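You operate a simulated robot arm through the tools that you are given. There is no shell and no other tool.

The job below is to be done with a simulated robot arm. You get a single attempt, and the scene is never put back.

TASK
Stir the tall jar, ladle its syrup twice over the ice and dust it with the shaker.
Fine: use the small yellow ladle in the jar and leave it there; put the shaker back with its lid on; spill nothing. Set down upright: shaker.

The check looks at the end state, three seconds after you hand in, the way a careful person would. Anything else that was tipped, shoved, dropped, spilled or broken makes it a failure. Lids that push on must go on centred and level and be pressed home; caps that screw on are set level and turned clockwise until they are tight.

THE ROBOT
A 7-joint arm with a two-finger parallel gripper, fixed in place. Base frame: the origin is at the foot of the arm, x ahead of it, y to its left, z up. Readings come in m, degrees, newtons and seconds.
With the tool pointing down near the work surface it reaches from about 0.12 to 0.52 m from the base axis. Its first joint turns from -66.0 to 66.0 degrees. Payload 2.4 kg.
The TCP is the grasp point between the finger pads, 0.03 m short of the fingertips. In the tool frame z runs along the fingers and y along their closing line. The gripper opens to 0.094 m. The fingers are 0.028 m wide and 0.01 m thick; the gripper's body (0.05 by 0.096 m) begins 0.055 m behind the TCP.
Orientation is that of the tool frame in the base frame, as a unit quaternion [w, x, y, z]. With the fingers straight down and closing along the base's y, the tool's x points along the base's -x, its y along +y and its z along -z.

THE INTERFACE
- The arm moves only by the tool nudge_tool. Its argument "moves" is a list of rows, each an object (a shift or turn left out is 0, a gripper value left out holds the last) with "linear": the shift along the tool's x, y, z in units of 100 mm (1.0 is 100 mm), a list of three; "angular": the turn, a rotation vector about the tool's x, y, z in units of 180 degrees (1.0 is 180 degrees), a list of three. In form: [{"linear": [dx, dy, dz], "angular": [ax, ay, az]}, ...]. A call has 1 to 20 rows; each row is the pose to reach, as a shift and turn from the pose commanded when the call began, along the tool's axes at that moment. "grip" is the gripper command, from -1 (fully open) to 1 (shut), values between in proportion, set as the call begins (left out, the last holds). A call with a number of a shift or a turn outside -1 to 1 is refused whole. A row lasts 0.2 s, in which the tool goes at most 0.05 m and 8.6 degrees; a call with a longer step from one row to the next is refused whole, and so is a gripper value outside its range. Where a pose cannot be reached the arm comes as near as it can. A force on the tool above 50 N (or 10 N above the force at the start of the call, whichever is more), or a blocked arm, ends the call early, and 0.2 s more pass. Each finger travels about 0.153 m/s and halts on what it meets, pressing with about 40 N; the grip force reading is that of the motor and also rises with nothing between the fingers. The clock runs only during rows and for 0.2 s after the last one: add rows that repeat a pose to give the fingers time. The reply holds the time, the measured pose of the TCP, the force on the tool along the base axes, the opening and the grip force, in the units named above and with some noise, with the torque about the TCP (base axes, N m) and any sound that the robot's microphone picked up, and new pictures: "views" is both (left out), scene, wrist or none.
- Cameras (640 x 400 px; columns grow to the right, rows downward): "scene" is fixed at [0.0361, 0.4749, 1.4395]; the picture's right is [-0.75, -0.66, 0.00], its down [-0.39, 0.44, -0.81] and it looks along [0.54, -0.60, -0.59] (base axes); focal length 217 px, centre (320, 200). "wrist" rides on the gripper at [0.076, 0.014, -0.103] in the tool frame; the picture's right is [-0.18, 0.98, 0.00], its down [-0.75, -0.14, -0.64] and it looks along [-0.63, -0.12, 0.77] (tool axes); focal length 243 px, centre (320, 200). There is no depth. A picture from a camera that has moved, and an enlarged one, comes with that camera's place and axes in the base frame and with its lens.
- inspect(camera, box): a new picture of the part [left, top, right, bottom] of that camera's present view, enlarged. The clock stands still meanwhile.
- close_job(): hands the job in; it is judged then, once.

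Nothing tells you positions but the pictures and the camera data. Unless the task says otherwise, let go and move clear before handing in.

The tools are called after ">>>" as a command line: name --argument value ..., lists and objects as JSON in quotes. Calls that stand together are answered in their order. nudge_tool: Moves the arm, as the interface text tells. Its arguments: {"type":"object","properties":{"moves":{"type":"array","items":{"type":"object","properties":{"linear":{"type":"array","items":{"type":"number"}},"angular":{"type":"array","items":{"type":"number"}}}}},"grip":{"type":"number"},"views":{"type":"string","enum":["both","scene","wrist","none"]}},"required":["moves"]} The other tools are called the same way: inspect (camera, box) takes an enlarged picture of a part of a camera's view; close_job () hands the job in.

At the start:

```text
time_s: 0.0
tool_pos: [0.3841, -0.1476, 1.3218]
orientation: [0.0, 0.0, 1.0, 0.0]
ft_force: [-0.7, 0.7, -0.8]
torque: [0.01, 0.02, -0.02]
width: 0.0941
grasp_force: 0.1
```

scene: 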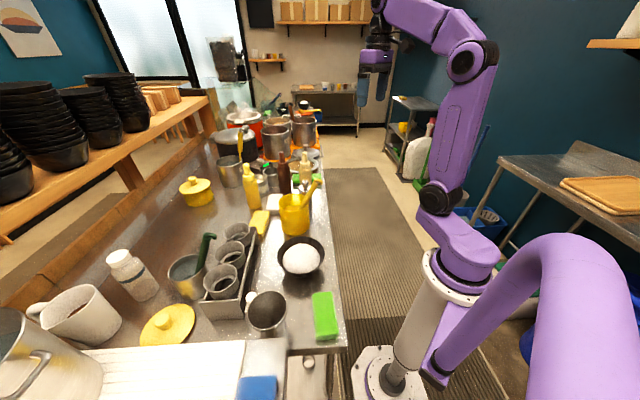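
wrist: 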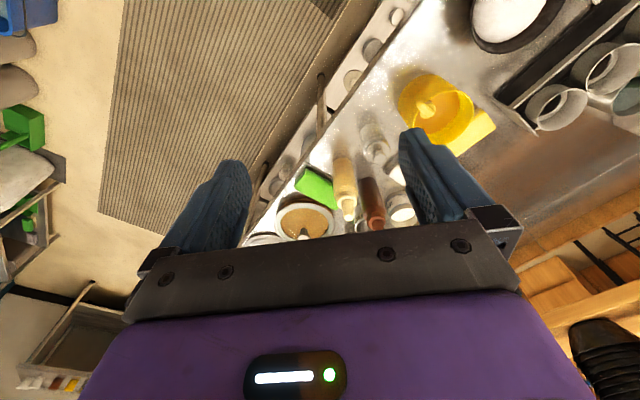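

I see a cluttered steel counter with a black bowl of ice, a yellow container with tools, a white shaker and several pots. I'll look closer at the parts of the scene before moving anything.

>>> inspect --camera "scene" --box '[80, 200, 360, 375]'

>>> inspect --camera "scene" --box '[180, 90, 340, 190]'

>>> inspect --camera "scene" --box '[220, 160, 350, 280]'

>>> inspect --camera "wrist" --box '[240, 0, 640, 250]'

```text
2.29 times, centred on (220, 288) of scene
camera zoom: at [0.0361, 0.4749, 1.4395], right [-0.75, -0.66, 0.0], down [-0.39, 0.44, -0.81], along [0.54, -0.6, -0.59], focal length 496 px, centre (549, 0)
```

zoom: 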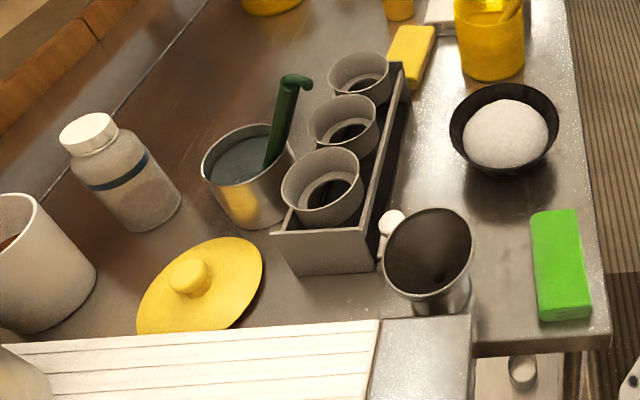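

```text
4.00 times, centred on (260, 140) of scene
camera zoom: at [0.0361, 0.4749, 1.4395], right [-0.75, -0.66, 0.0], down [-0.39, 0.44, -0.81], along [0.54, -0.6, -0.59], focal length 868 px, centre (560, 440)
```

zoom: 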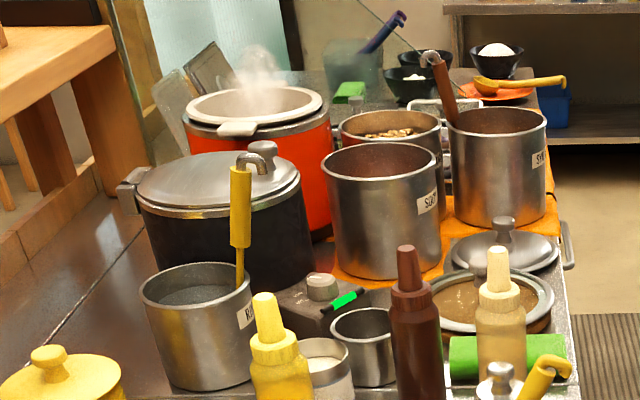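

```text
3.33 times, centred on (285, 220) of scene
camera zoom: at [0.0361, 0.4749, 1.4395], right [-0.75, -0.66, 0.0], down [-0.39, 0.44, -0.81], along [0.54, -0.6, -0.59], focal length 723 px, centre (437, 133)
```

zoom: 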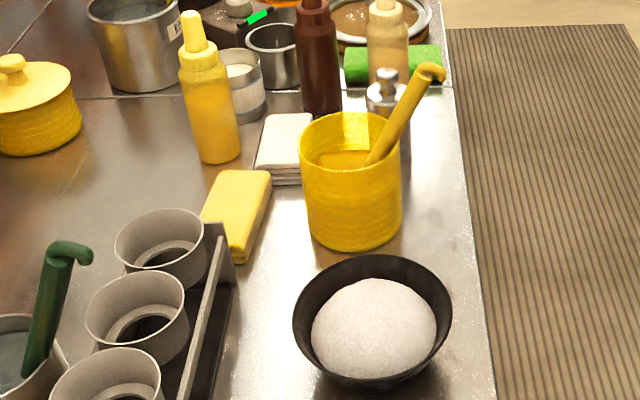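

```text
1.60 times, centred on (440, 125) of wrist
camera zoom: at [0.3074, -0.1333, 1.4239], right [0.18, 0.98, 0.0], down [0.75, -0.14, 0.64], along [0.63, -0.12, -0.77], focal length 388 px, centre (128, 320)
```

zoom: 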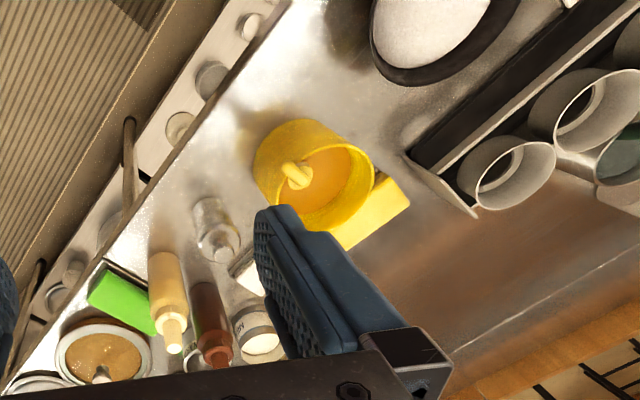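

The yellow jar with the leaning yellow ladle appears to be the syrup jar, and the black bowl just in front holds the ice. I need closer looks at the shaker candidates (the chrome one behind the jar, the white one at the left).

>>> inspect --camera "scene" --box '[270, 160, 334, 200]'

>>> inspect --camera "scene" --box '[96, 235, 176, 305]'

>>> inspect --camera "wrist" --box '[320, 110, 420, 240]'

>>> inspect --camera "scene" --box '[230, 280, 300, 350]'

```text
10.00 times, centred on (302, 180) of scene
camera zoom: at [0.0361, 0.4749, 1.4395], right [-0.75, -0.66, 0.0], down [-0.39, 0.44, -0.81], along [0.54, -0.6, -0.59], focal length 2169 px, centre (500, 400)
```

zoom: 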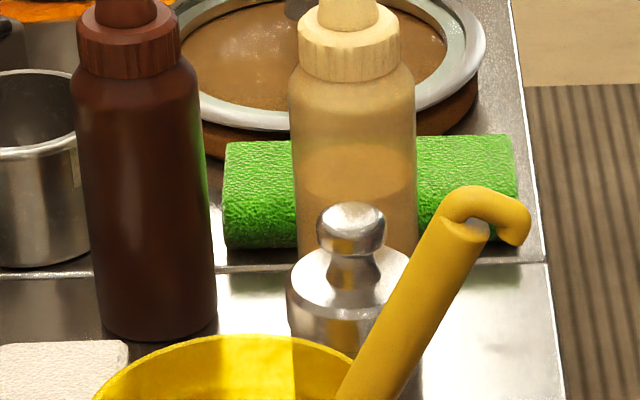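

```text
5.71 times, centred on (136, 270) of scene
camera zoom: at [0.0361, 0.4749, 1.4395], right [-0.75, -0.66, 0.0], down [-0.39, 0.44, -0.81], along [0.54, -0.6, -0.59], focal length 1239 px, centre (1371, -200)
```

zoom: 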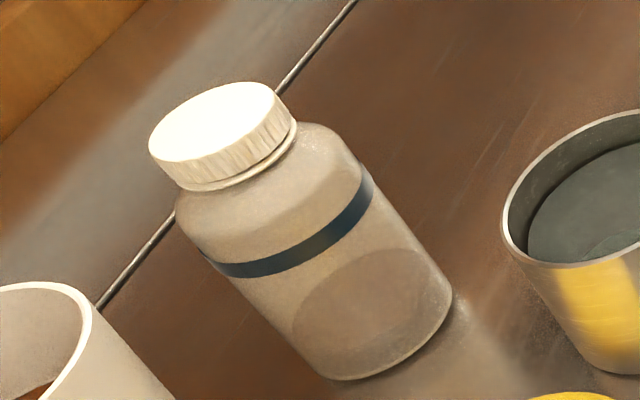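

```text
3.08 times, centred on (370, 175) of wrist
camera zoom: at [0.3074, -0.1333, 1.4239], right [0.18, 0.98, 0.0], down [0.75, -0.14, 0.64], along [0.63, -0.12, -0.77], focal length 746 px, centre (166, 277)
```

zoom: 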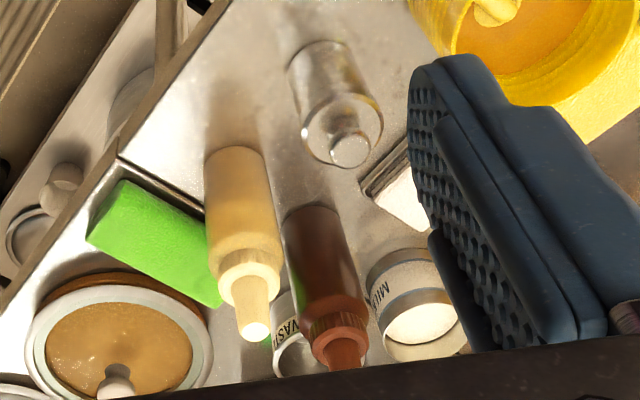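

```text
5.71 times, centred on (265, 315) of scene
camera zoom: at [0.0361, 0.4749, 1.4395], right [-0.75, -0.66, 0.0], down [-0.39, 0.44, -0.81], along [0.54, -0.6, -0.59], focal length 1239 px, centre (634, -457)
```

zoom: 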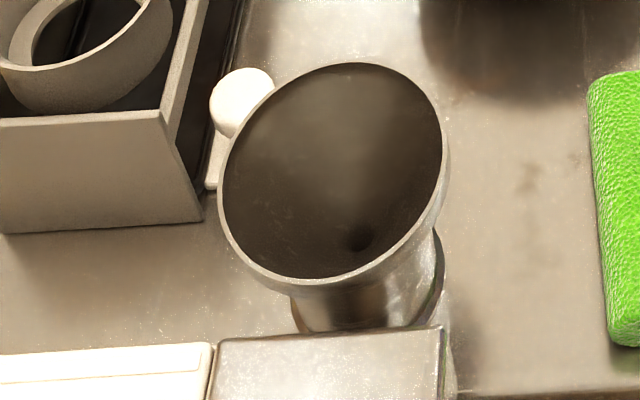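

The chrome knobbed canister behind the jar is a shaker candidate. I'll shift the arm sideways up high to get a clear wrist view of the jar, bowl and canister.

>>> nudge_tool --moves '[{"linear": [0, 0.35, 0]}, {"linear": [0, 0.7, 0]}, {"linear": [0, 1.0, 0]}]' --views "none"

>>> nudge_tool --moves '[{"linear": [0, 0.35, 0]}, {"linear": [0, 0.7, 0]}, {"linear": [0, 1.0, 0]}]' --views "both"

```text
time_s: 0.8
tool_pos: [0.3838, -0.0475, 1.3204]
orientation: [0.001, 0.001, 1.0, 0.0]
ft_force: [-0.2, -0.9, 0.2]
torque: [0.0, -0.02, 0.03]
width: 0.0939
grasp_force: 0.1
```

```text
time_s: 1.6
tool_pos: [0.3851, 0.053, 1.3213]
orientation: [0.0, 0.001, 1.0, -0.002]
ft_force: [0.6, -0.3, -0.1]
torque: [-0.01, -0.01, -0.01]
width: 0.0942
grasp_force: 0.1
camera wrist: at [0.3073, 0.0673, 1.4237], right [0.19, 0.98, 0.0], down [0.75, -0.14, 0.64], along [0.63, -0.12, -0.77], focal length 243 px, centre (320, 200)
```

scene: 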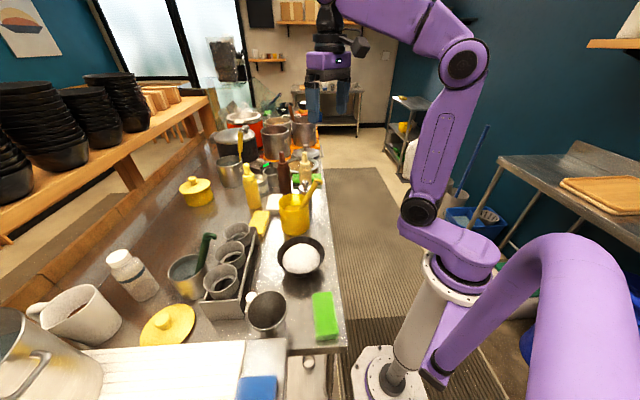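
wrist: 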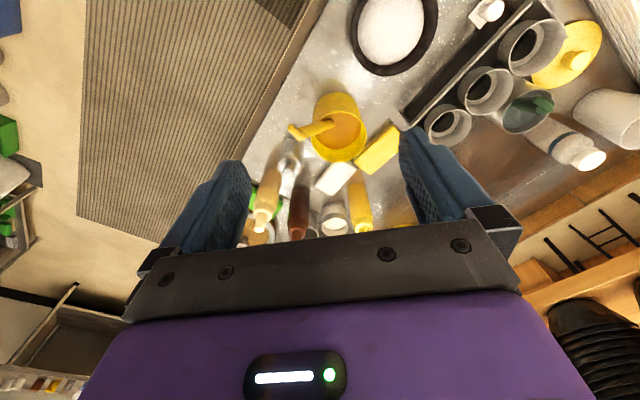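

Now the jar, bowl, tray and canister are all in the wrist view. I'll enlarge those parts to locate them and identify the shaker.

>>> inspect --camera "wrist" --box '[230, 60, 430, 185]'

>>> inspect --camera "wrist" --box '[330, 0, 640, 190]'

>>> inspect --camera "wrist" --box '[240, 140, 380, 245]'

```text
3.20 times, centred on (330, 122) of wrist
camera zoom: at [0.3073, 0.0673, 1.4237], right [0.19, 0.98, 0.0], down [0.75, -0.14, 0.64], along [0.63, -0.12, -0.77], focal length 776 px, centre (288, 448)
```

zoom: 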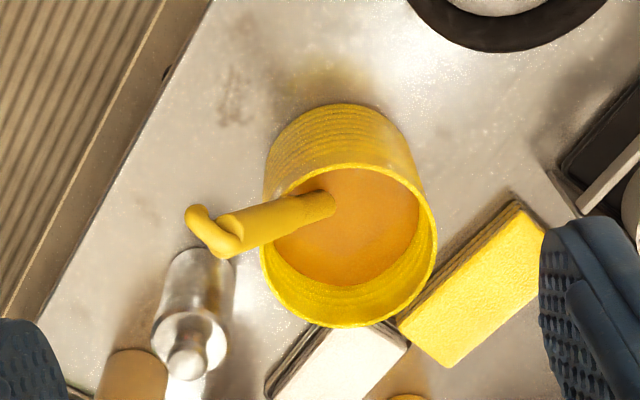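

```text
2.06 times, centred on (485, 95) of wrist
camera zoom: at [0.3073, 0.0673, 1.4237], right [0.19, 0.98, 0.0], down [0.75, -0.14, 0.64], along [0.63, -0.12, -0.77], focal length 501 px, centre (-21, 417)
```

zoom: 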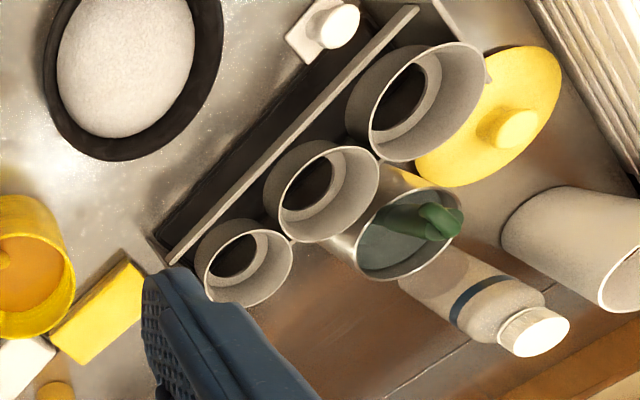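

```text
3.81 times, centred on (310, 192) of wrist
camera zoom: at [0.3073, 0.0673, 1.4237], right [0.19, 0.98, 0.0], down [0.75, -0.14, 0.64], along [0.63, -0.12, -0.77], focal length 924 px, centre (358, 229)
```

zoom: 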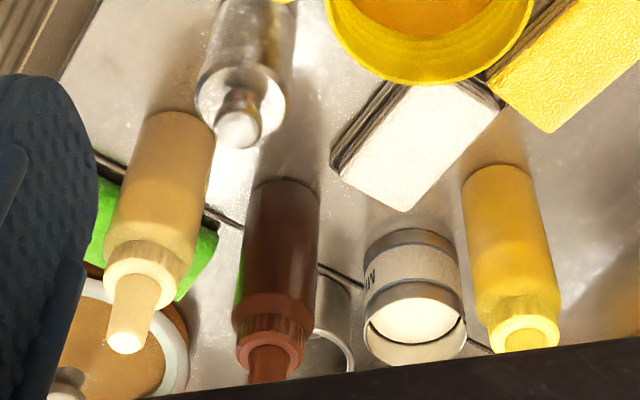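

I place the jar rim near (0.52, 0.07, 0.97) and the bowl near (0.376, 0.19). The small white object by the metal cup needs a closer look before I decide which thing is the shaker.

>>> inspect --camera "wrist" --box '[450, 0, 530, 50]'

>>> inspect --camera "wrist" --box '[270, 140, 334, 180]'

>>> inspect --camera "scene" --box '[180, 290, 330, 400]'

```text
8.00 times, centred on (490, 25) of wrist
camera zoom: at [0.3073, 0.0673, 1.4237], right [0.19, 0.98, 0.0], down [0.75, -0.14, 0.64], along [0.63, -0.12, -0.77], focal length 1941 px, centre (-1040, 1600)
```

zoom: 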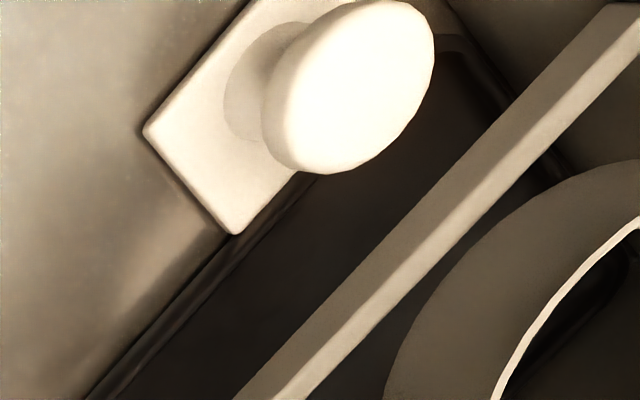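

```text
10.00 times, centred on (302, 160) of wrist
camera zoom: at [0.3073, 0.0673, 1.4237], right [0.19, 0.98, 0.0], down [0.75, -0.14, 0.64], along [0.63, -0.12, -0.77], focal length 2426 px, centre (500, 600)
```

zoom: 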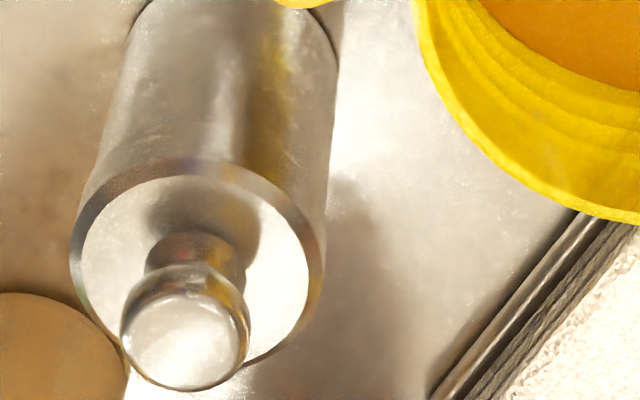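

```text
3.64 times, centred on (255, 345) of scene
camera zoom: at [0.0361, 0.4749, 1.4395], right [-0.75, -0.66, 0.0], down [-0.39, 0.44, -0.81], along [0.54, -0.6, -0.59], focal length 789 px, centre (556, -327)
```

zoom: 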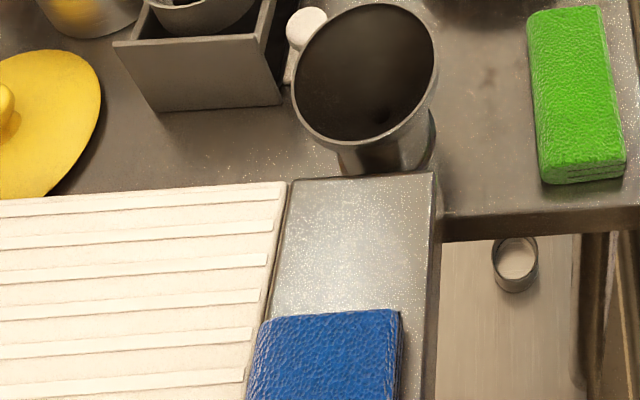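

The chrome canister with a knob looks most like the shaker, while the white square thing is still unclear. I'll lower the camera and shift toward the canister for a closer view.

>>> nudge_tool --moves '[{"linear": [0, -0.35, 0.2]}, {"linear": [0, -0.65, 0.4]}, {"linear": [-0.1, -0.9, 0.6]}]' --views "none"

>>> nudge_tool --moves '[{"linear": [0, -0.2, 0.3]}, {"linear": [0, -0.4, 0.6]}]' --views "wrist"

```text
time_s: 2.4
tool_pos: [0.395, -0.0373, 1.261]
orientation: [0.0, -0.001, 1.0, 0.0]
ft_force: [-0.4, 0.2, 0.3]
torque: [0.04, 0.01, 0.03]
width: 0.0938
grasp_force: 0.1
```

```text
time_s: 3.0
tool_pos: [0.3947, -0.0774, 1.2004]
orientation: [0.0, 0.0, 1.0, 0.0]
ft_force: [-0.4, -0.4, 0.9]
torque: [-0.01, 0.03, 0.01]
width: 0.0937
grasp_force: 0.0
camera wrist: at [0.3182, -0.0631, 1.3036], right [0.18, 0.98, 0.0], down [0.75, -0.14, 0.64], along [0.63, -0.12, -0.77], focal length 243 px, centre (320, 200)
```

wrist: 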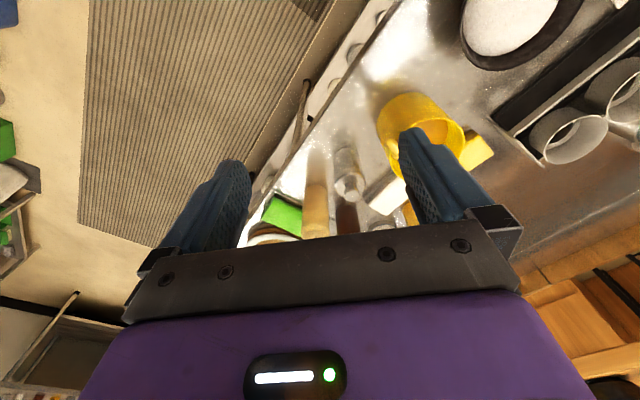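

>>> inspect --camera "wrist" --box '[300, 120, 400, 225]'

>>> inspect --camera "wrist" --box '[360, 70, 520, 170]'

```text
3.81 times, centred on (350, 172) of wrist
camera zoom: at [0.3182, -0.0631, 1.3036], right [0.18, 0.98, 0.0], down [0.75, -0.14, 0.64], along [0.63, -0.12, -0.77], focal length 924 px, centre (206, 305)
```

zoom: 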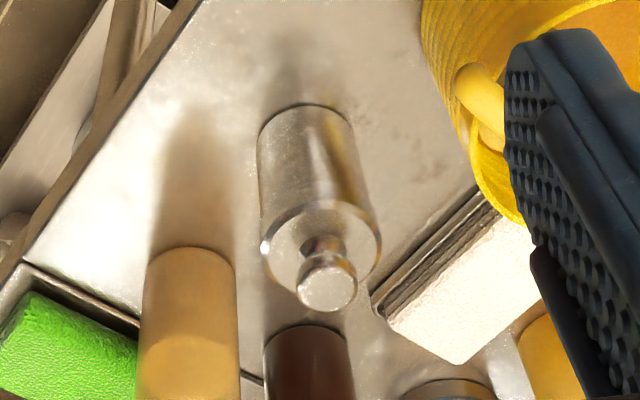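

```text
4.00 times, centred on (440, 120) of wrist
camera zoom: at [0.3182, -0.0631, 1.3036], right [0.18, 0.98, 0.0], down [0.75, -0.14, 0.64], along [0.63, -0.12, -0.77], focal length 970 px, centre (-160, 520)
```

zoom: 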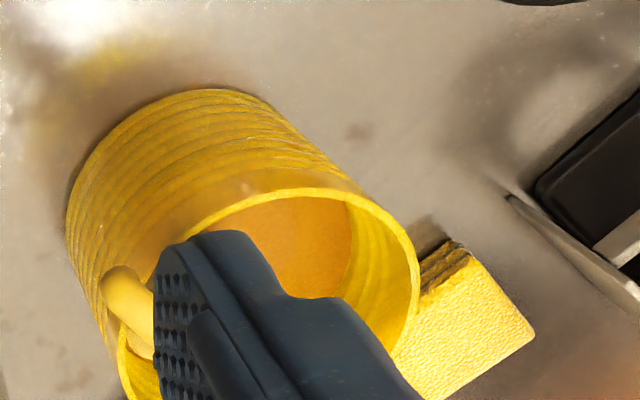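

The canister is a metal cylinder (about 5.5 cm wide) with a knobbed lid at about (0.592, -0.057), knob top near z 0.97; the table is near z 0.84. I'll now check the other side (white object, metal cup) to rule out another shaker.

>>> nudge_tool --moves '[{"linear": [0.15, 0.3, 0]}, {"linear": [0.3, 0.6, 0]}, {"linear": [0.4, 0.95, 0]}]' --views "none"

>>> nudge_tool --moves '[{"linear": [0.15, 0.3, 0]}, {"linear": [0.3, 0.6, 0]}, {"linear": [0.4, 0.95, 0]}]' --views "none"

>>> nudge_tool --moves '[{"linear": [0.15, 0.3, 0]}, {"linear": [0.3, 0.6, 0]}, {"linear": [0.4, 0.95, 0]}]' --views "both"

```text
time_s: 3.8
tool_pos: [0.3553, 0.0176, 1.2013]
orientation: [0.0, 0.0, 1.0, 0.001]
ft_force: [-0.7, 0.5, 0.4]
torque: [0.0, 0.01, -0.04]
width: 0.094
grasp_force: 0.1
```

```text
time_s: 4.6
tool_pos: [0.3134, 0.1137, 1.2004]
orientation: [0.001, 0.001, 1.0, 0.0]
ft_force: [0.7, 0.7, 0.3]
torque: [-0.02, 0.02, 0.0]
width: 0.094
grasp_force: 0.1
```

```text
time_s: 5.4
tool_pos: [0.2753, 0.2093, 1.2012]
orientation: [0.0, 0.0, 1.0, 0.0]
ft_force: [-0.4, 0.1, 0.6]
torque: [-0.04, 0.0, 0.01]
width: 0.0939
grasp_force: 0.0
camera wrist: at [0.1971, 0.2229, 1.3041], right [0.18, 0.98, 0.0], down [0.75, -0.14, 0.64], along [0.63, -0.12, -0.77], focal length 243 px, centre (320, 200)
```

scene: 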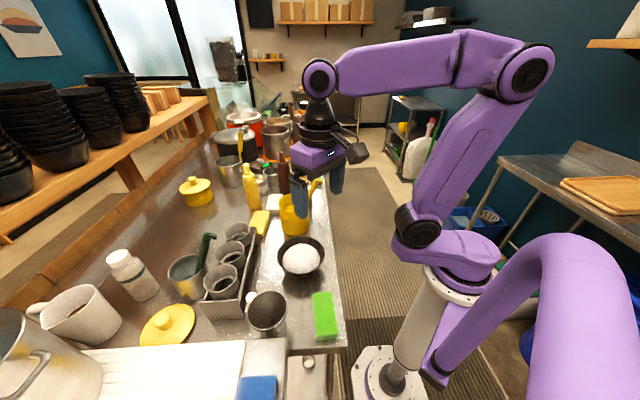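
wrist: 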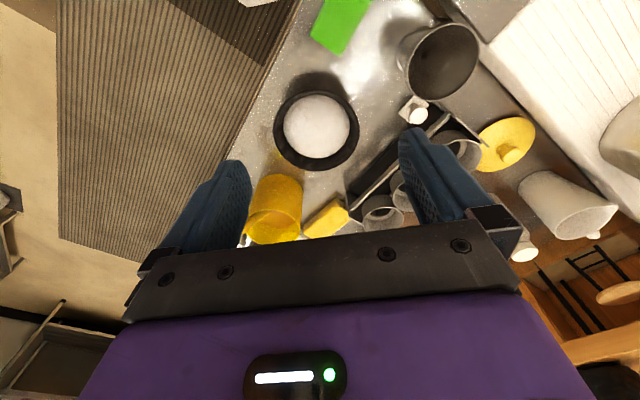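

>>> inspect --camera "wrist" --box '[360, 10, 500, 100]'

>>> inspect --camera "wrist" --box '[390, 85, 440, 130]'

>>> inspect --camera "wrist" --box '[230, 60, 370, 250]'

```text
4.44 times, centred on (430, 55) of wrist
camera zoom: at [0.1971, 0.2229, 1.3041], right [0.18, 0.98, 0.0], down [0.75, -0.14, 0.64], along [0.63, -0.12, -0.77], focal length 1078 px, centre (-169, 844)
```

zoom: 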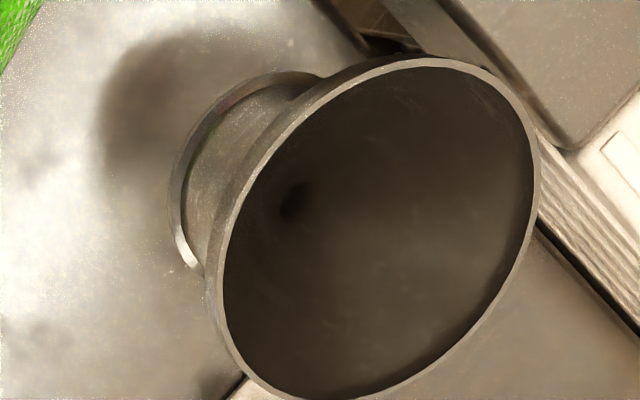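

```text
8.89 times, centred on (415, 108) of wrist
camera zoom: at [0.1971, 0.2229, 1.3041], right [0.18, 0.98, 0.0], down [0.75, -0.14, 0.64], along [0.63, -0.12, -0.77], focal length 2157 px, centre (-524, 1022)
```

zoom: 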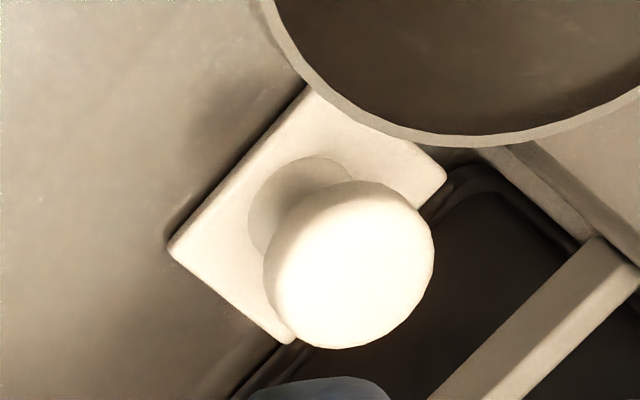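

```text
2.11 times, centred on (300, 155) of wrist
camera zoom: at [0.1971, 0.2229, 1.3041], right [0.18, 0.98, 0.0], down [0.75, -0.14, 0.64], along [0.63, -0.12, -0.77], focal length 511 px, centre (362, 295)
```

zoom: 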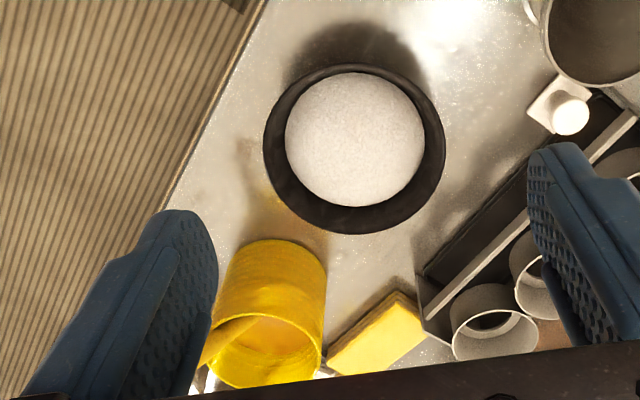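

The white square piece is just a small knobbed lid by the tray and the cone is an empty cup, so the chrome canister is the shaker. I'll turn the hand half a turn about its own axis, up here in free space, so that the camera ends up above the fingers when I later point the tool forward.

>>> nudge_tool --moves '[{"angular": [0, 0, 0.045]}, {"angular": [0, 0, 0.09]}, {"angular": [0, 0, 0.135]}, {"angular": [0, 0, 0.18]}, {"angular": [0, 0, 0.225]}, {"angular": [0, 0, 0.27]}, {"angular": [0, 0, 0.315]}, {"angular": [0, 0, 0.36]}, {"angular": [0, 0, 0.405]}, {"angular": [0, 0, 0.45]}, {"angular": [0, 0, 0.5]}]' --views "none"

```text
refused: row 11 steps farther than a row can; nothing moved
```

The last step was a touch too large; nothing moved. I'll repeat the turn with even steps.

>>> nudge_tool --moves '[{"angular": [0, 0, 0.0455]}, {"angular": [0, 0, 0.091]}, {"angular": [0, 0, 0.1365]}, {"angular": [0, 0, 0.182]}, {"angular": [0, 0, 0.2275]}, {"angular": [0, 0, 0.273]}, {"angular": [0, 0, 0.3185]}, {"angular": [0, 0, 0.364]}, {"angular": [0, 0, 0.4095]}, {"angular": [0, 0, 0.455]}, {"angular": [0, 0, 0.5]}]' --views "wrist"

```text
time_s: 7.8
tool_pos: [0.2743, 0.2071, 1.2007]
orientation: [0.0, 0.708, 0.706, 0.0]
ft_force: [0.4, 0.1, -1.4]
torque: [-0.03, 0.02, 0.01]
width: 0.0937
grasp_force: 0.0
camera wrist: at [0.2883, 0.2835, 1.304], right [0.98, -0.19, 0.0], down [-0.14, -0.75, 0.64], along [-0.12, -0.63, -0.77], focal length 243 px, centre (320, 200)
```

wrist: 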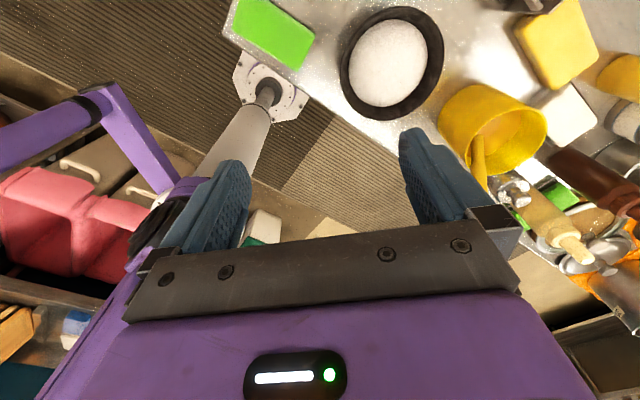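

Half way round, this view shows the jar, ladle and canister from a new side. I'll enlarge it to locate the ladle handle.

>>> inspect --camera "wrist" --box '[430, 70, 590, 230]'

>>> inspect --camera "wrist" --box '[310, 0, 480, 130]'

```text
2.50 times, centred on (510, 150) of wrist
camera zoom: at [0.2883, 0.2835, 1.304], right [0.98, -0.19, 0.0], down [-0.14, -0.75, 0.64], along [-0.12, -0.63, -0.77], focal length 606 px, centre (-155, 325)
```

zoom: 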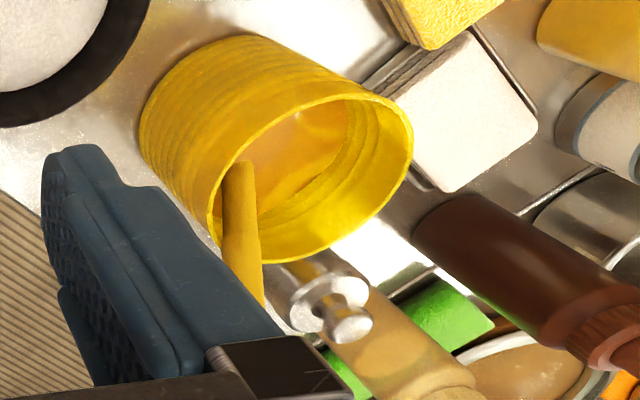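

```text
3.08 times, centred on (395, 65) of wrist
camera zoom: at [0.2883, 0.2835, 1.304], right [0.98, -0.19, 0.0], down [-0.14, -0.75, 0.64], along [-0.12, -0.63, -0.77], focal length 746 px, centre (89, 615)
```

zoom: 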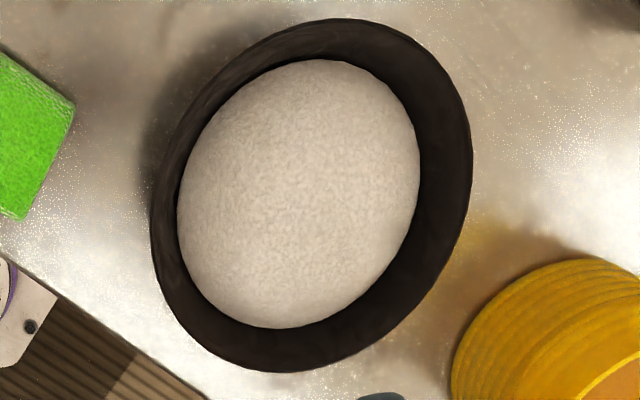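

The handle passes roughly through (0.473, 0.040, 1.03), leaning toward the robot. I'll finish the half turn, then pitch the tool forward.

>>> nudge_tool --moves '[{"angular": [0, 0, 0.0455]}, {"angular": [0, 0, 0.091]}, {"angular": [0, 0, 0.1365]}, {"angular": [0, 0, 0.182]}, {"angular": [0, 0, 0.2275]}, {"angular": [0, 0, 0.273]}, {"angular": [0, 0, 0.3185]}, {"angular": [0, 0, 0.364]}, {"angular": [0, 0, 0.4095]}, {"angular": [0, 0, 0.455]}, {"angular": [0, 0, 0.5]}]' --views "none"

>>> nudge_tool --moves '[{"linear": [0, 0.3, 0]}, {"linear": [0, 0.65, 0]}, {"linear": [0, 1.0, 0]}]' --views "none"

>>> nudge_tool --moves '[{"linear": [0, 0.3, 0]}, {"linear": [0, 0.65, 0]}, {"linear": [0, 1.0, 0]}]' --views "both"

```text
time_s: 10.2
tool_pos: [0.2712, 0.0961, 1.192]
orientation: [-0.006, 1.0, 0.003, 0.0]
ft_force: [0.2, -0.8, -0.7]
torque: [-0.02, -0.03, -0.01]
width: 0.0941
grasp_force: 0.1
out of reach, approached as far as the arm can: row 8, 9, 10, 11
```

```text
time_s: 11.0
tool_pos: [0.2721, -0.0034, 1.1927]
orientation: [0.0, 1.0, 0.001, 0.0]
ft_force: [-0.1, 0.9, 1.4]
torque: [0.02, -0.01, 0.0]
width: 0.0939
grasp_force: 0.1
```

```text
time_s: 11.8
tool_pos: [0.2729, -0.1044, 1.1919]
orientation: [0.0, 1.0, 0.0, 0.0]
ft_force: [0.2, 0.2, -0.5]
torque: [0.01, 0.0, 0.02]
width: 0.094
grasp_force: 0.1
camera wrist: at [0.3478, -0.1176, 1.2947], right [-0.18, -0.98, 0.0], down [-0.75, 0.14, 0.64], along [-0.63, 0.12, -0.77], focal length 243 px, centre (320, 200)
```

scene: 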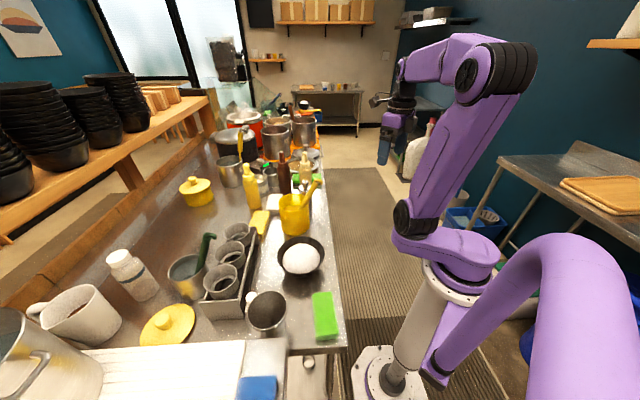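
wrist: 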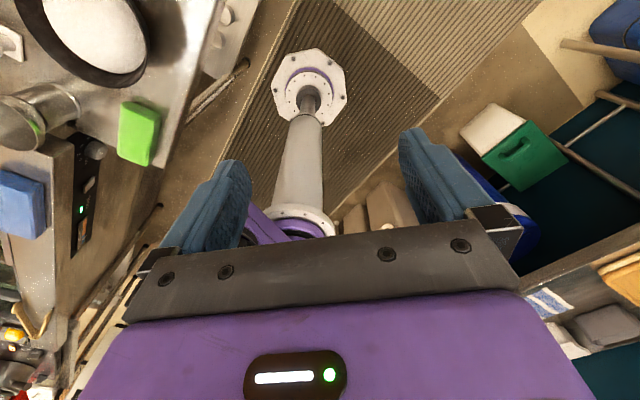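

The turn worked once I was nearer the arm's centre line, but this winding leaves the wrist close to a limit on the left side. I'll wind it back the other way so rolling for the pour has room, looking around on the way.

>>> nudge_tool --moves '[{"angular": [0, 0, -0.0455]}, {"angular": [0, 0, -0.091]}, {"angular": [0, 0, -0.1365]}, {"angular": [0, 0, -0.182]}, {"angular": [0, 0, -0.2275]}, {"angular": [0, 0, -0.273]}, {"angular": [0, 0, -0.3185]}, {"angular": [0, 0, -0.364]}, {"angular": [0, 0, -0.4095]}, {"angular": [0, 0, -0.455]}, {"angular": [0, 0, -0.5]}]' --views "none"

>>> nudge_tool --moves '[{"angular": [0, 0, -0.0455]}, {"angular": [0, 0, -0.091]}, {"angular": [0, 0, -0.1365]}, {"angular": [0, 0, -0.182]}, {"angular": [0, 0, -0.2275]}, {"angular": [0, 0, -0.273]}, {"angular": [0, 0, -0.3185]}, {"angular": [0, 0, -0.364]}, {"angular": [0, 0, -0.4095]}, {"angular": [0, 0, -0.455]}, {"angular": [0, 0, -0.5]}]' --views "none"

>>> nudge_tool --moves '[{"angular": [0, 0, -0.0455]}, {"angular": [0, 0, -0.091]}, {"angular": [0, 0, -0.1365]}, {"angular": [0, 0, -0.182]}, {"angular": [0, 0, -0.2275]}, {"angular": [0, 0, -0.273]}, {"angular": [0, 0, -0.3185]}, {"angular": [0, 0, -0.364]}, {"angular": [0, 0, -0.4095]}, {"angular": [0, 0, -0.455]}, {"angular": [0, 0, -0.5]}]' --views "wrist"

```text
time_s: 14.2
tool_pos: [0.2732, -0.1044, 1.1919]
orientation: [0.0, 0.707, 0.708, 0.0]
ft_force: [-0.3, 0.2, -0.2]
torque: [-0.01, 0.01, -0.02]
width: 0.0938
grasp_force: 0.0
```

```text
time_s: 16.6
tool_pos: [0.2735, -0.104, 1.1922]
orientation: [0.0, 0.0, 1.0, 0.0]
ft_force: [0.1, 0.1, -0.4]
torque: [0.03, -0.01, 0.03]
width: 0.0938
grasp_force: 0.1
```

```text
time_s: 19.0
tool_pos: [0.2725, -0.1034, 1.1912]
orientation: [0.0, 0.708, -0.706, 0.0]
ft_force: [0.3, 0.0, 0.7]
torque: [-0.03, -0.03, -0.04]
width: 0.0939
grasp_force: 0.1
camera wrist: at [0.2577, -0.1793, 1.295], right [-0.98, 0.18, 0.0], down [0.14, 0.75, 0.64], along [0.12, 0.63, -0.77], focal length 243 px, centre (320, 200)
```

wrist: 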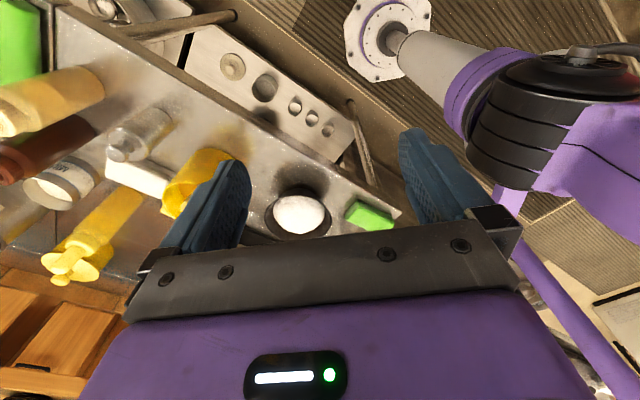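

From this side I see the canister and the jar edge. I'll enlarge for a better canister fix before finishing the rotation.

>>> inspect --camera "wrist" --box '[90, 90, 250, 220]'

>>> nudge_tool --moves '[{"linear": [-0.3, 0, 0]}, {"linear": [-0.65, 0, 0]}, {"linear": [-1.0, 0, 0]}]' --views "none"

>>> nudge_tool --moves '[{"angular": [0, 0, -0.0455]}, {"angular": [0, 0, -0.091]}, {"angular": [0, 0, -0.1365]}, {"angular": [0, 0, -0.182]}, {"angular": [0, 0, -0.2275]}, {"angular": [0, 0, -0.273]}, {"angular": [0, 0, -0.3185]}, {"angular": [0, 0, -0.364]}, {"angular": [0, 0, -0.4095]}, {"angular": [0, 0, -0.455]}, {"angular": [0, 0, -0.5]}]' --views "none"

```text
3.08 times, centred on (170, 155) of wrist
camera zoom: at [0.2577, -0.1793, 1.295], right [-0.98, 0.18, 0.0], down [0.14, 0.75, 0.64], along [0.12, 0.63, -0.77], focal length 746 px, centre (782, 338)
```

zoom: 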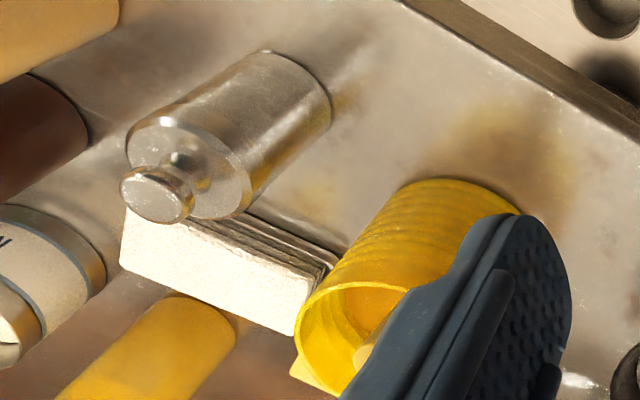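

```text
time_s: 19.8
tool_pos: [0.272, -0.0019, 1.1913]
orientation: [0.0, -0.707, 0.707, 0.0]
ft_force: [0.6, -0.3, -0.1]
torque: [0.03, 0.0, 0.02]
width: 0.094
grasp_force: 0.0
```

```text
time_s: 22.2
tool_pos: [0.2721, -0.0032, 1.1927]
orientation: [0.0, 1.0, 0.003, 0.0]
ft_force: [-0.6, -0.1, -0.2]
torque: [-0.01, 0.01, 0.0]
width: 0.094
grasp_force: 0.1
```

The canister is confirmed at (0.593, -0.057), lid top about z 0.94 and knob top about 0.969. Now I pitch the tool forward to horizontal while moving out 10 cm, still high above everything.

>>> nudge_tool --moves '[{"linear": [0.1, 0, 0], "angular": [0, 0.0455, 0]}, {"linear": [0.2, 0, 0], "angular": [0, 0.091, 0]}, {"linear": [0.3, 0, 0], "angular": [0, 0.1365, 0]}, {"linear": [0.4, 0, 0], "angular": [0, 0.182, 0]}, {"linear": [0.5, 0, 0], "angular": [0, 0.2275, 0]}, {"linear": [0.6, 0, 0], "angular": [0, 0.273, 0]}, {"linear": [0.7, 0, 0], "angular": [0, 0.3185, 0]}, {"linear": [0.8, 0, 0], "angular": [0, 0.364, 0]}, {"linear": [0.9, 0, 0], "angular": [0, 0.4095, 0]}, {"linear": [1.0, 0, 0], "angular": [0, 0.455, 0]}, {"linear": [1.0, 0, 0], "angular": [0, 0.5, 0]}]' --views "both"

```text
time_s: 24.6
tool_pos: [0.3942, 0.0179, 1.2042]
orientation: [-0.001, 0.707, 0.0, 0.708]
ft_force: [-0.6, 0.5, -0.2]
torque: [0.01, 0.02, 0.0]
width: 0.094
grasp_force: 0.1
out of reach, approached as far as the arm can: row 9, 10, 11
camera wrist: at [0.2905, 0.0042, 1.282], right [0.0, -0.98, -0.18], down [-0.64, 0.14, -0.75], along [0.77, 0.12, -0.63], focal length 243 px, centre (320, 200)
```

scene: 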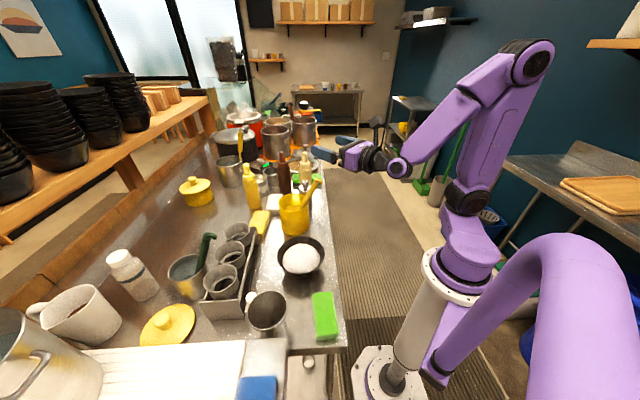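
wrist: 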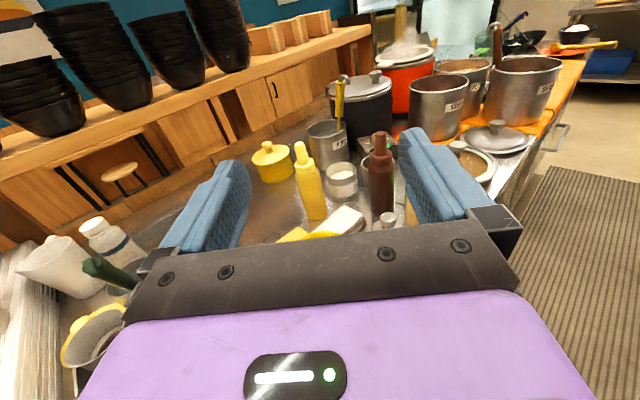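

The tool is now horizontal with the camera on top. I'll go lower so the jar and ladle come into view between the fingers.

>>> nudge_tool --moves '[{"linear": [-0.3, 0, 0]}, {"linear": [-0.6, 0, 0]}, {"linear": [-0.8, 0, 0]}]' --views "both"

```text
time_s: 25.4
tool_pos: [0.4062, 0.0311, 1.1263]
orientation: [0.0, 0.707, -0.001, 0.708]
ft_force: [0.5, -0.5, 0.5]
torque: [0.02, 0.04, 0.01]
width: 0.0939
grasp_force: 0.1
out of reach, approached as far as the arm can: row 1, 2, 3
camera wrist: at [0.3033, 0.0166, 1.2028], right [0.0, -0.98, -0.19], down [-0.64, 0.14, -0.75], along [0.77, 0.12, -0.63], focal length 243 px, centre (320, 200)
```

scene: 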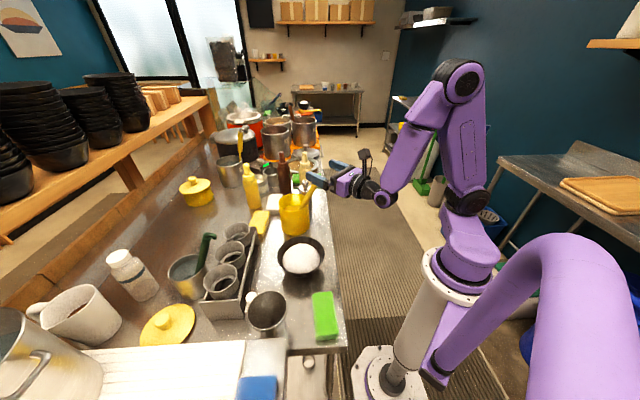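
wrist: 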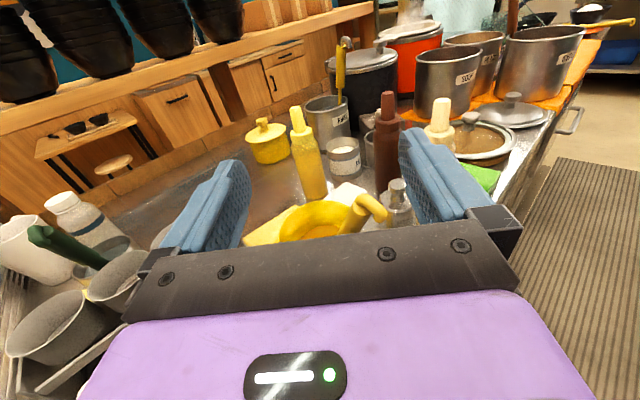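

The ladle and its hook are visible between the fingers. I'll enlarge that to pin down the handle.

>>> inspect --camera "wrist" --box '[240, 160, 420, 245]'

>>> inspect --camera "scene" --box '[270, 160, 350, 210]'

```text
3.56 times, centred on (330, 202) of wrist
camera zoom: at [0.3033, 0.0166, 1.2028], right [0.0, -0.98, -0.19], down [-0.64, 0.14, -0.75], along [0.77, 0.12, -0.63], focal length 863 px, centre (284, 191)
```

zoom: 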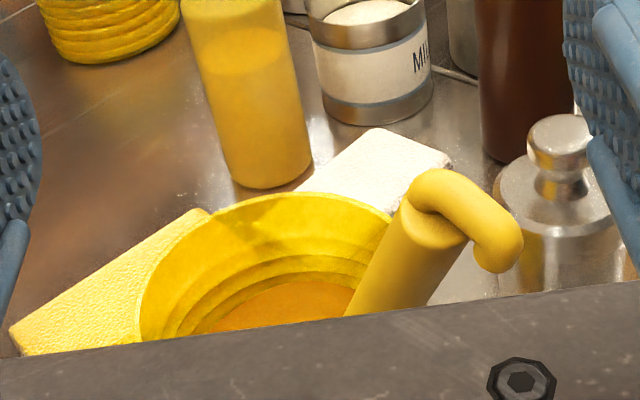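

```text
8.00 times, centred on (310, 185) of scene
camera zoom: at [0.0361, 0.4749, 1.4395], right [-0.75, -0.66, 0.0], down [-0.39, 0.44, -0.81], along [0.54, -0.6, -0.59], focal length 1735 px, centre (400, 320)
```

zoom: 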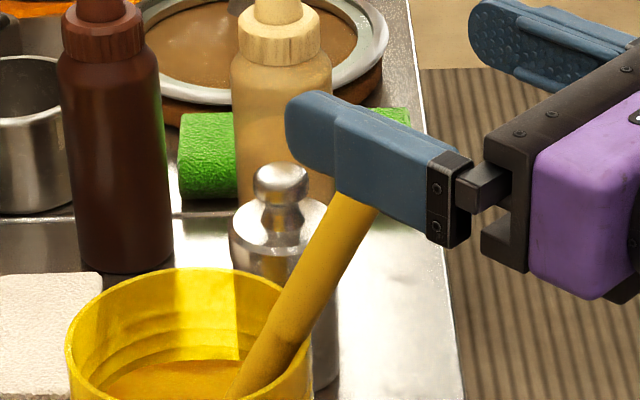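

The ladle handle (about 19 mm thick) runs from roughly (0.504, 0.033, 0.965) at the rim up to (0.482, 0.010, 1.03), with a hook on top toward the robot's right. I'll roll the hand to match its lean and come down to a pre-grasp position short of it.

>>> nudge_tool --moves '[{"linear": [-0.2, 0.05, 0.0], "angular": [0, 0, 0.04]}, {"linear": [-0.4, 0.1, 0.0], "angular": [0, 0, 0.075]}, {"linear": [-0.6, 0.155, 0.0], "angular": [0, 0, 0.106]}, {"linear": [-0.6, 0.155, 0.0], "angular": [0, 0, 0.106]}]' --views "both"

```text
time_s: 26.4
tool_pos: [0.409, 0.0174, 1.0645]
orientation: [-0.118, 0.697, -0.119, 0.697]
ft_force: [-0.5, 0.6, 0.0]
torque: [0.0, 0.0, 0.0]
width: 0.0941
grasp_force: 0.0
out of reach, approached as far as the arm can: row 1, 2, 3, 4
camera wrist: at [0.3057, -0.0203, 1.133], right [0.0, -0.87, -0.5], down [-0.64, 0.38, -0.67], along [0.77, 0.32, -0.56], focal length 243 px, centre (320, 200)
```

scene: 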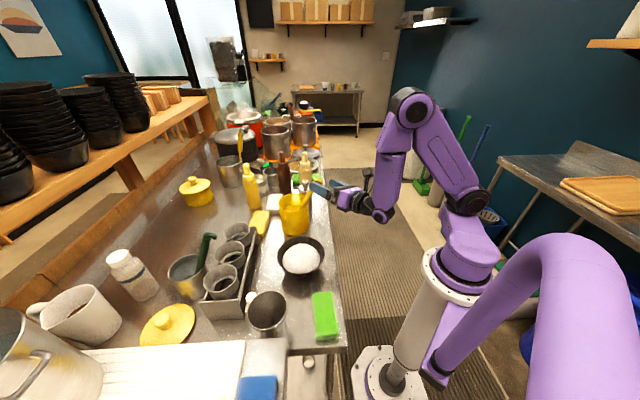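
wrist: 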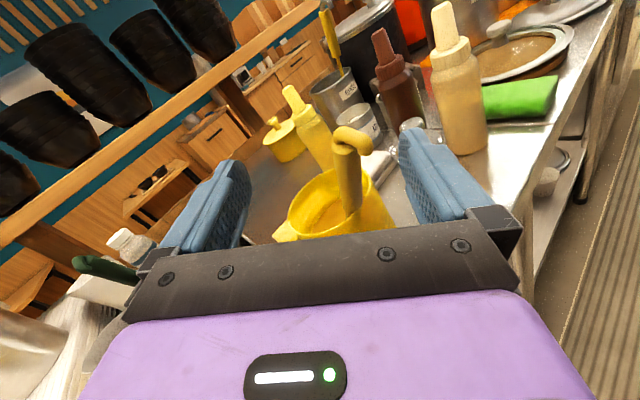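

The handle now stands upright in the hand's view between the fingers. I'll enlarge to check lateral alignment.

>>> inspect --camera "wrist" --box '[240, 100, 440, 240]'

>>> inspect --camera "scene" --box '[270, 160, 370, 240]'

```text
2.86 times, centred on (340, 170) of wrist
camera zoom: at [0.3057, -0.0203, 1.133], right [0.0, -0.87, -0.5], down [-0.64, 0.38, -0.67], along [0.77, 0.32, -0.56], focal length 693 px, centre (263, 286)
```

zoom: 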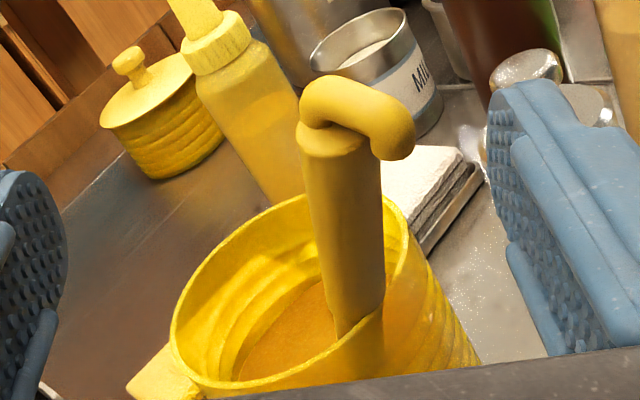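

```text
5.00 times, centred on (320, 200) of scene
camera zoom: at [0.0361, 0.4749, 1.4395], right [-0.75, -0.66, 0.0], down [-0.39, 0.44, -0.81], along [0.54, -0.6, -0.59], focal length 1084 px, centre (320, 200)
```

zoom: 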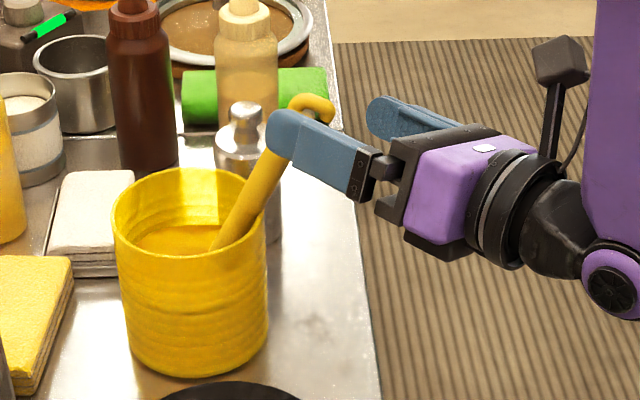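

The fit is consistent: the handle passes through (0.483, 0.012, 1.03) and (0.504, 0.035, 0.965). I'll descend to grasp height just short of the handle and look again.

>>> nudge_tool --moves '[{"linear": [-0.2, 0.05, 0.08]}, {"linear": [-0.433, 0.112, 0.16]}, {"linear": [-0.433, 0.112, 0.16]}]' --views "both"

```text
time_s: 27.2
tool_pos: [0.4254, 0.0211, 1.0216]
orientation: [-0.117, 0.697, -0.118, 0.697]
ft_force: [-0.3, 0.0, -0.1]
torque: [0.0, 0.01, -0.01]
width: 0.094
grasp_force: 0.0
camera wrist: at [0.3214, -0.0165, 1.0884], right [0.0, -0.87, -0.5], down [-0.64, 0.38, -0.67], along [0.77, 0.32, -0.56], focal length 243 px, centre (320, 200)
```

scene: 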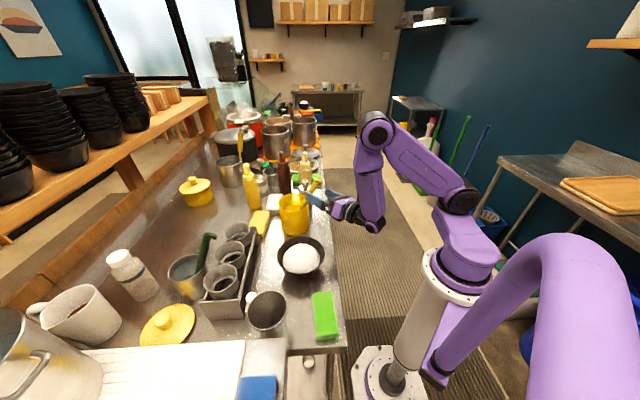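
wrist: 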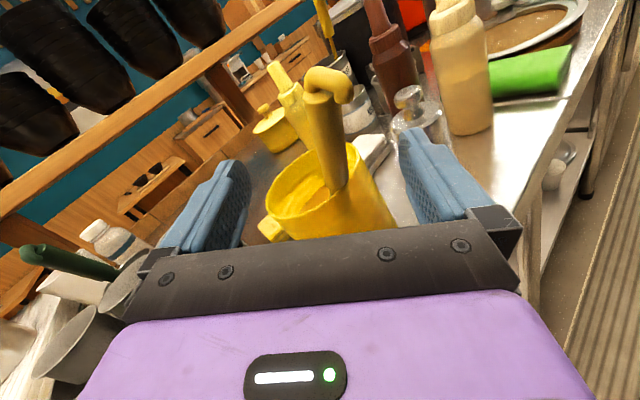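

Reached pre-grasp without trouble. I'll check alignment once more up close before advancing.

>>> inspect --camera "wrist" --box '[250, 60, 410, 220]'

```text
2.50 times, centred on (330, 140) of wrist
camera zoom: at [0.3214, -0.0165, 1.0884], right [0.0, -0.87, -0.5], down [-0.64, 0.38, -0.67], along [0.77, 0.32, -0.56], focal length 606 px, centre (295, 350)
```

zoom: 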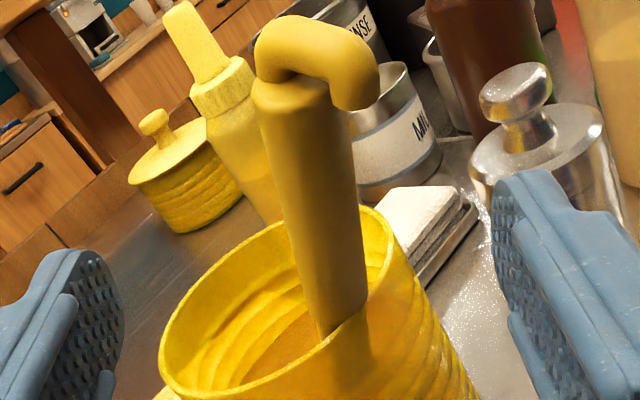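

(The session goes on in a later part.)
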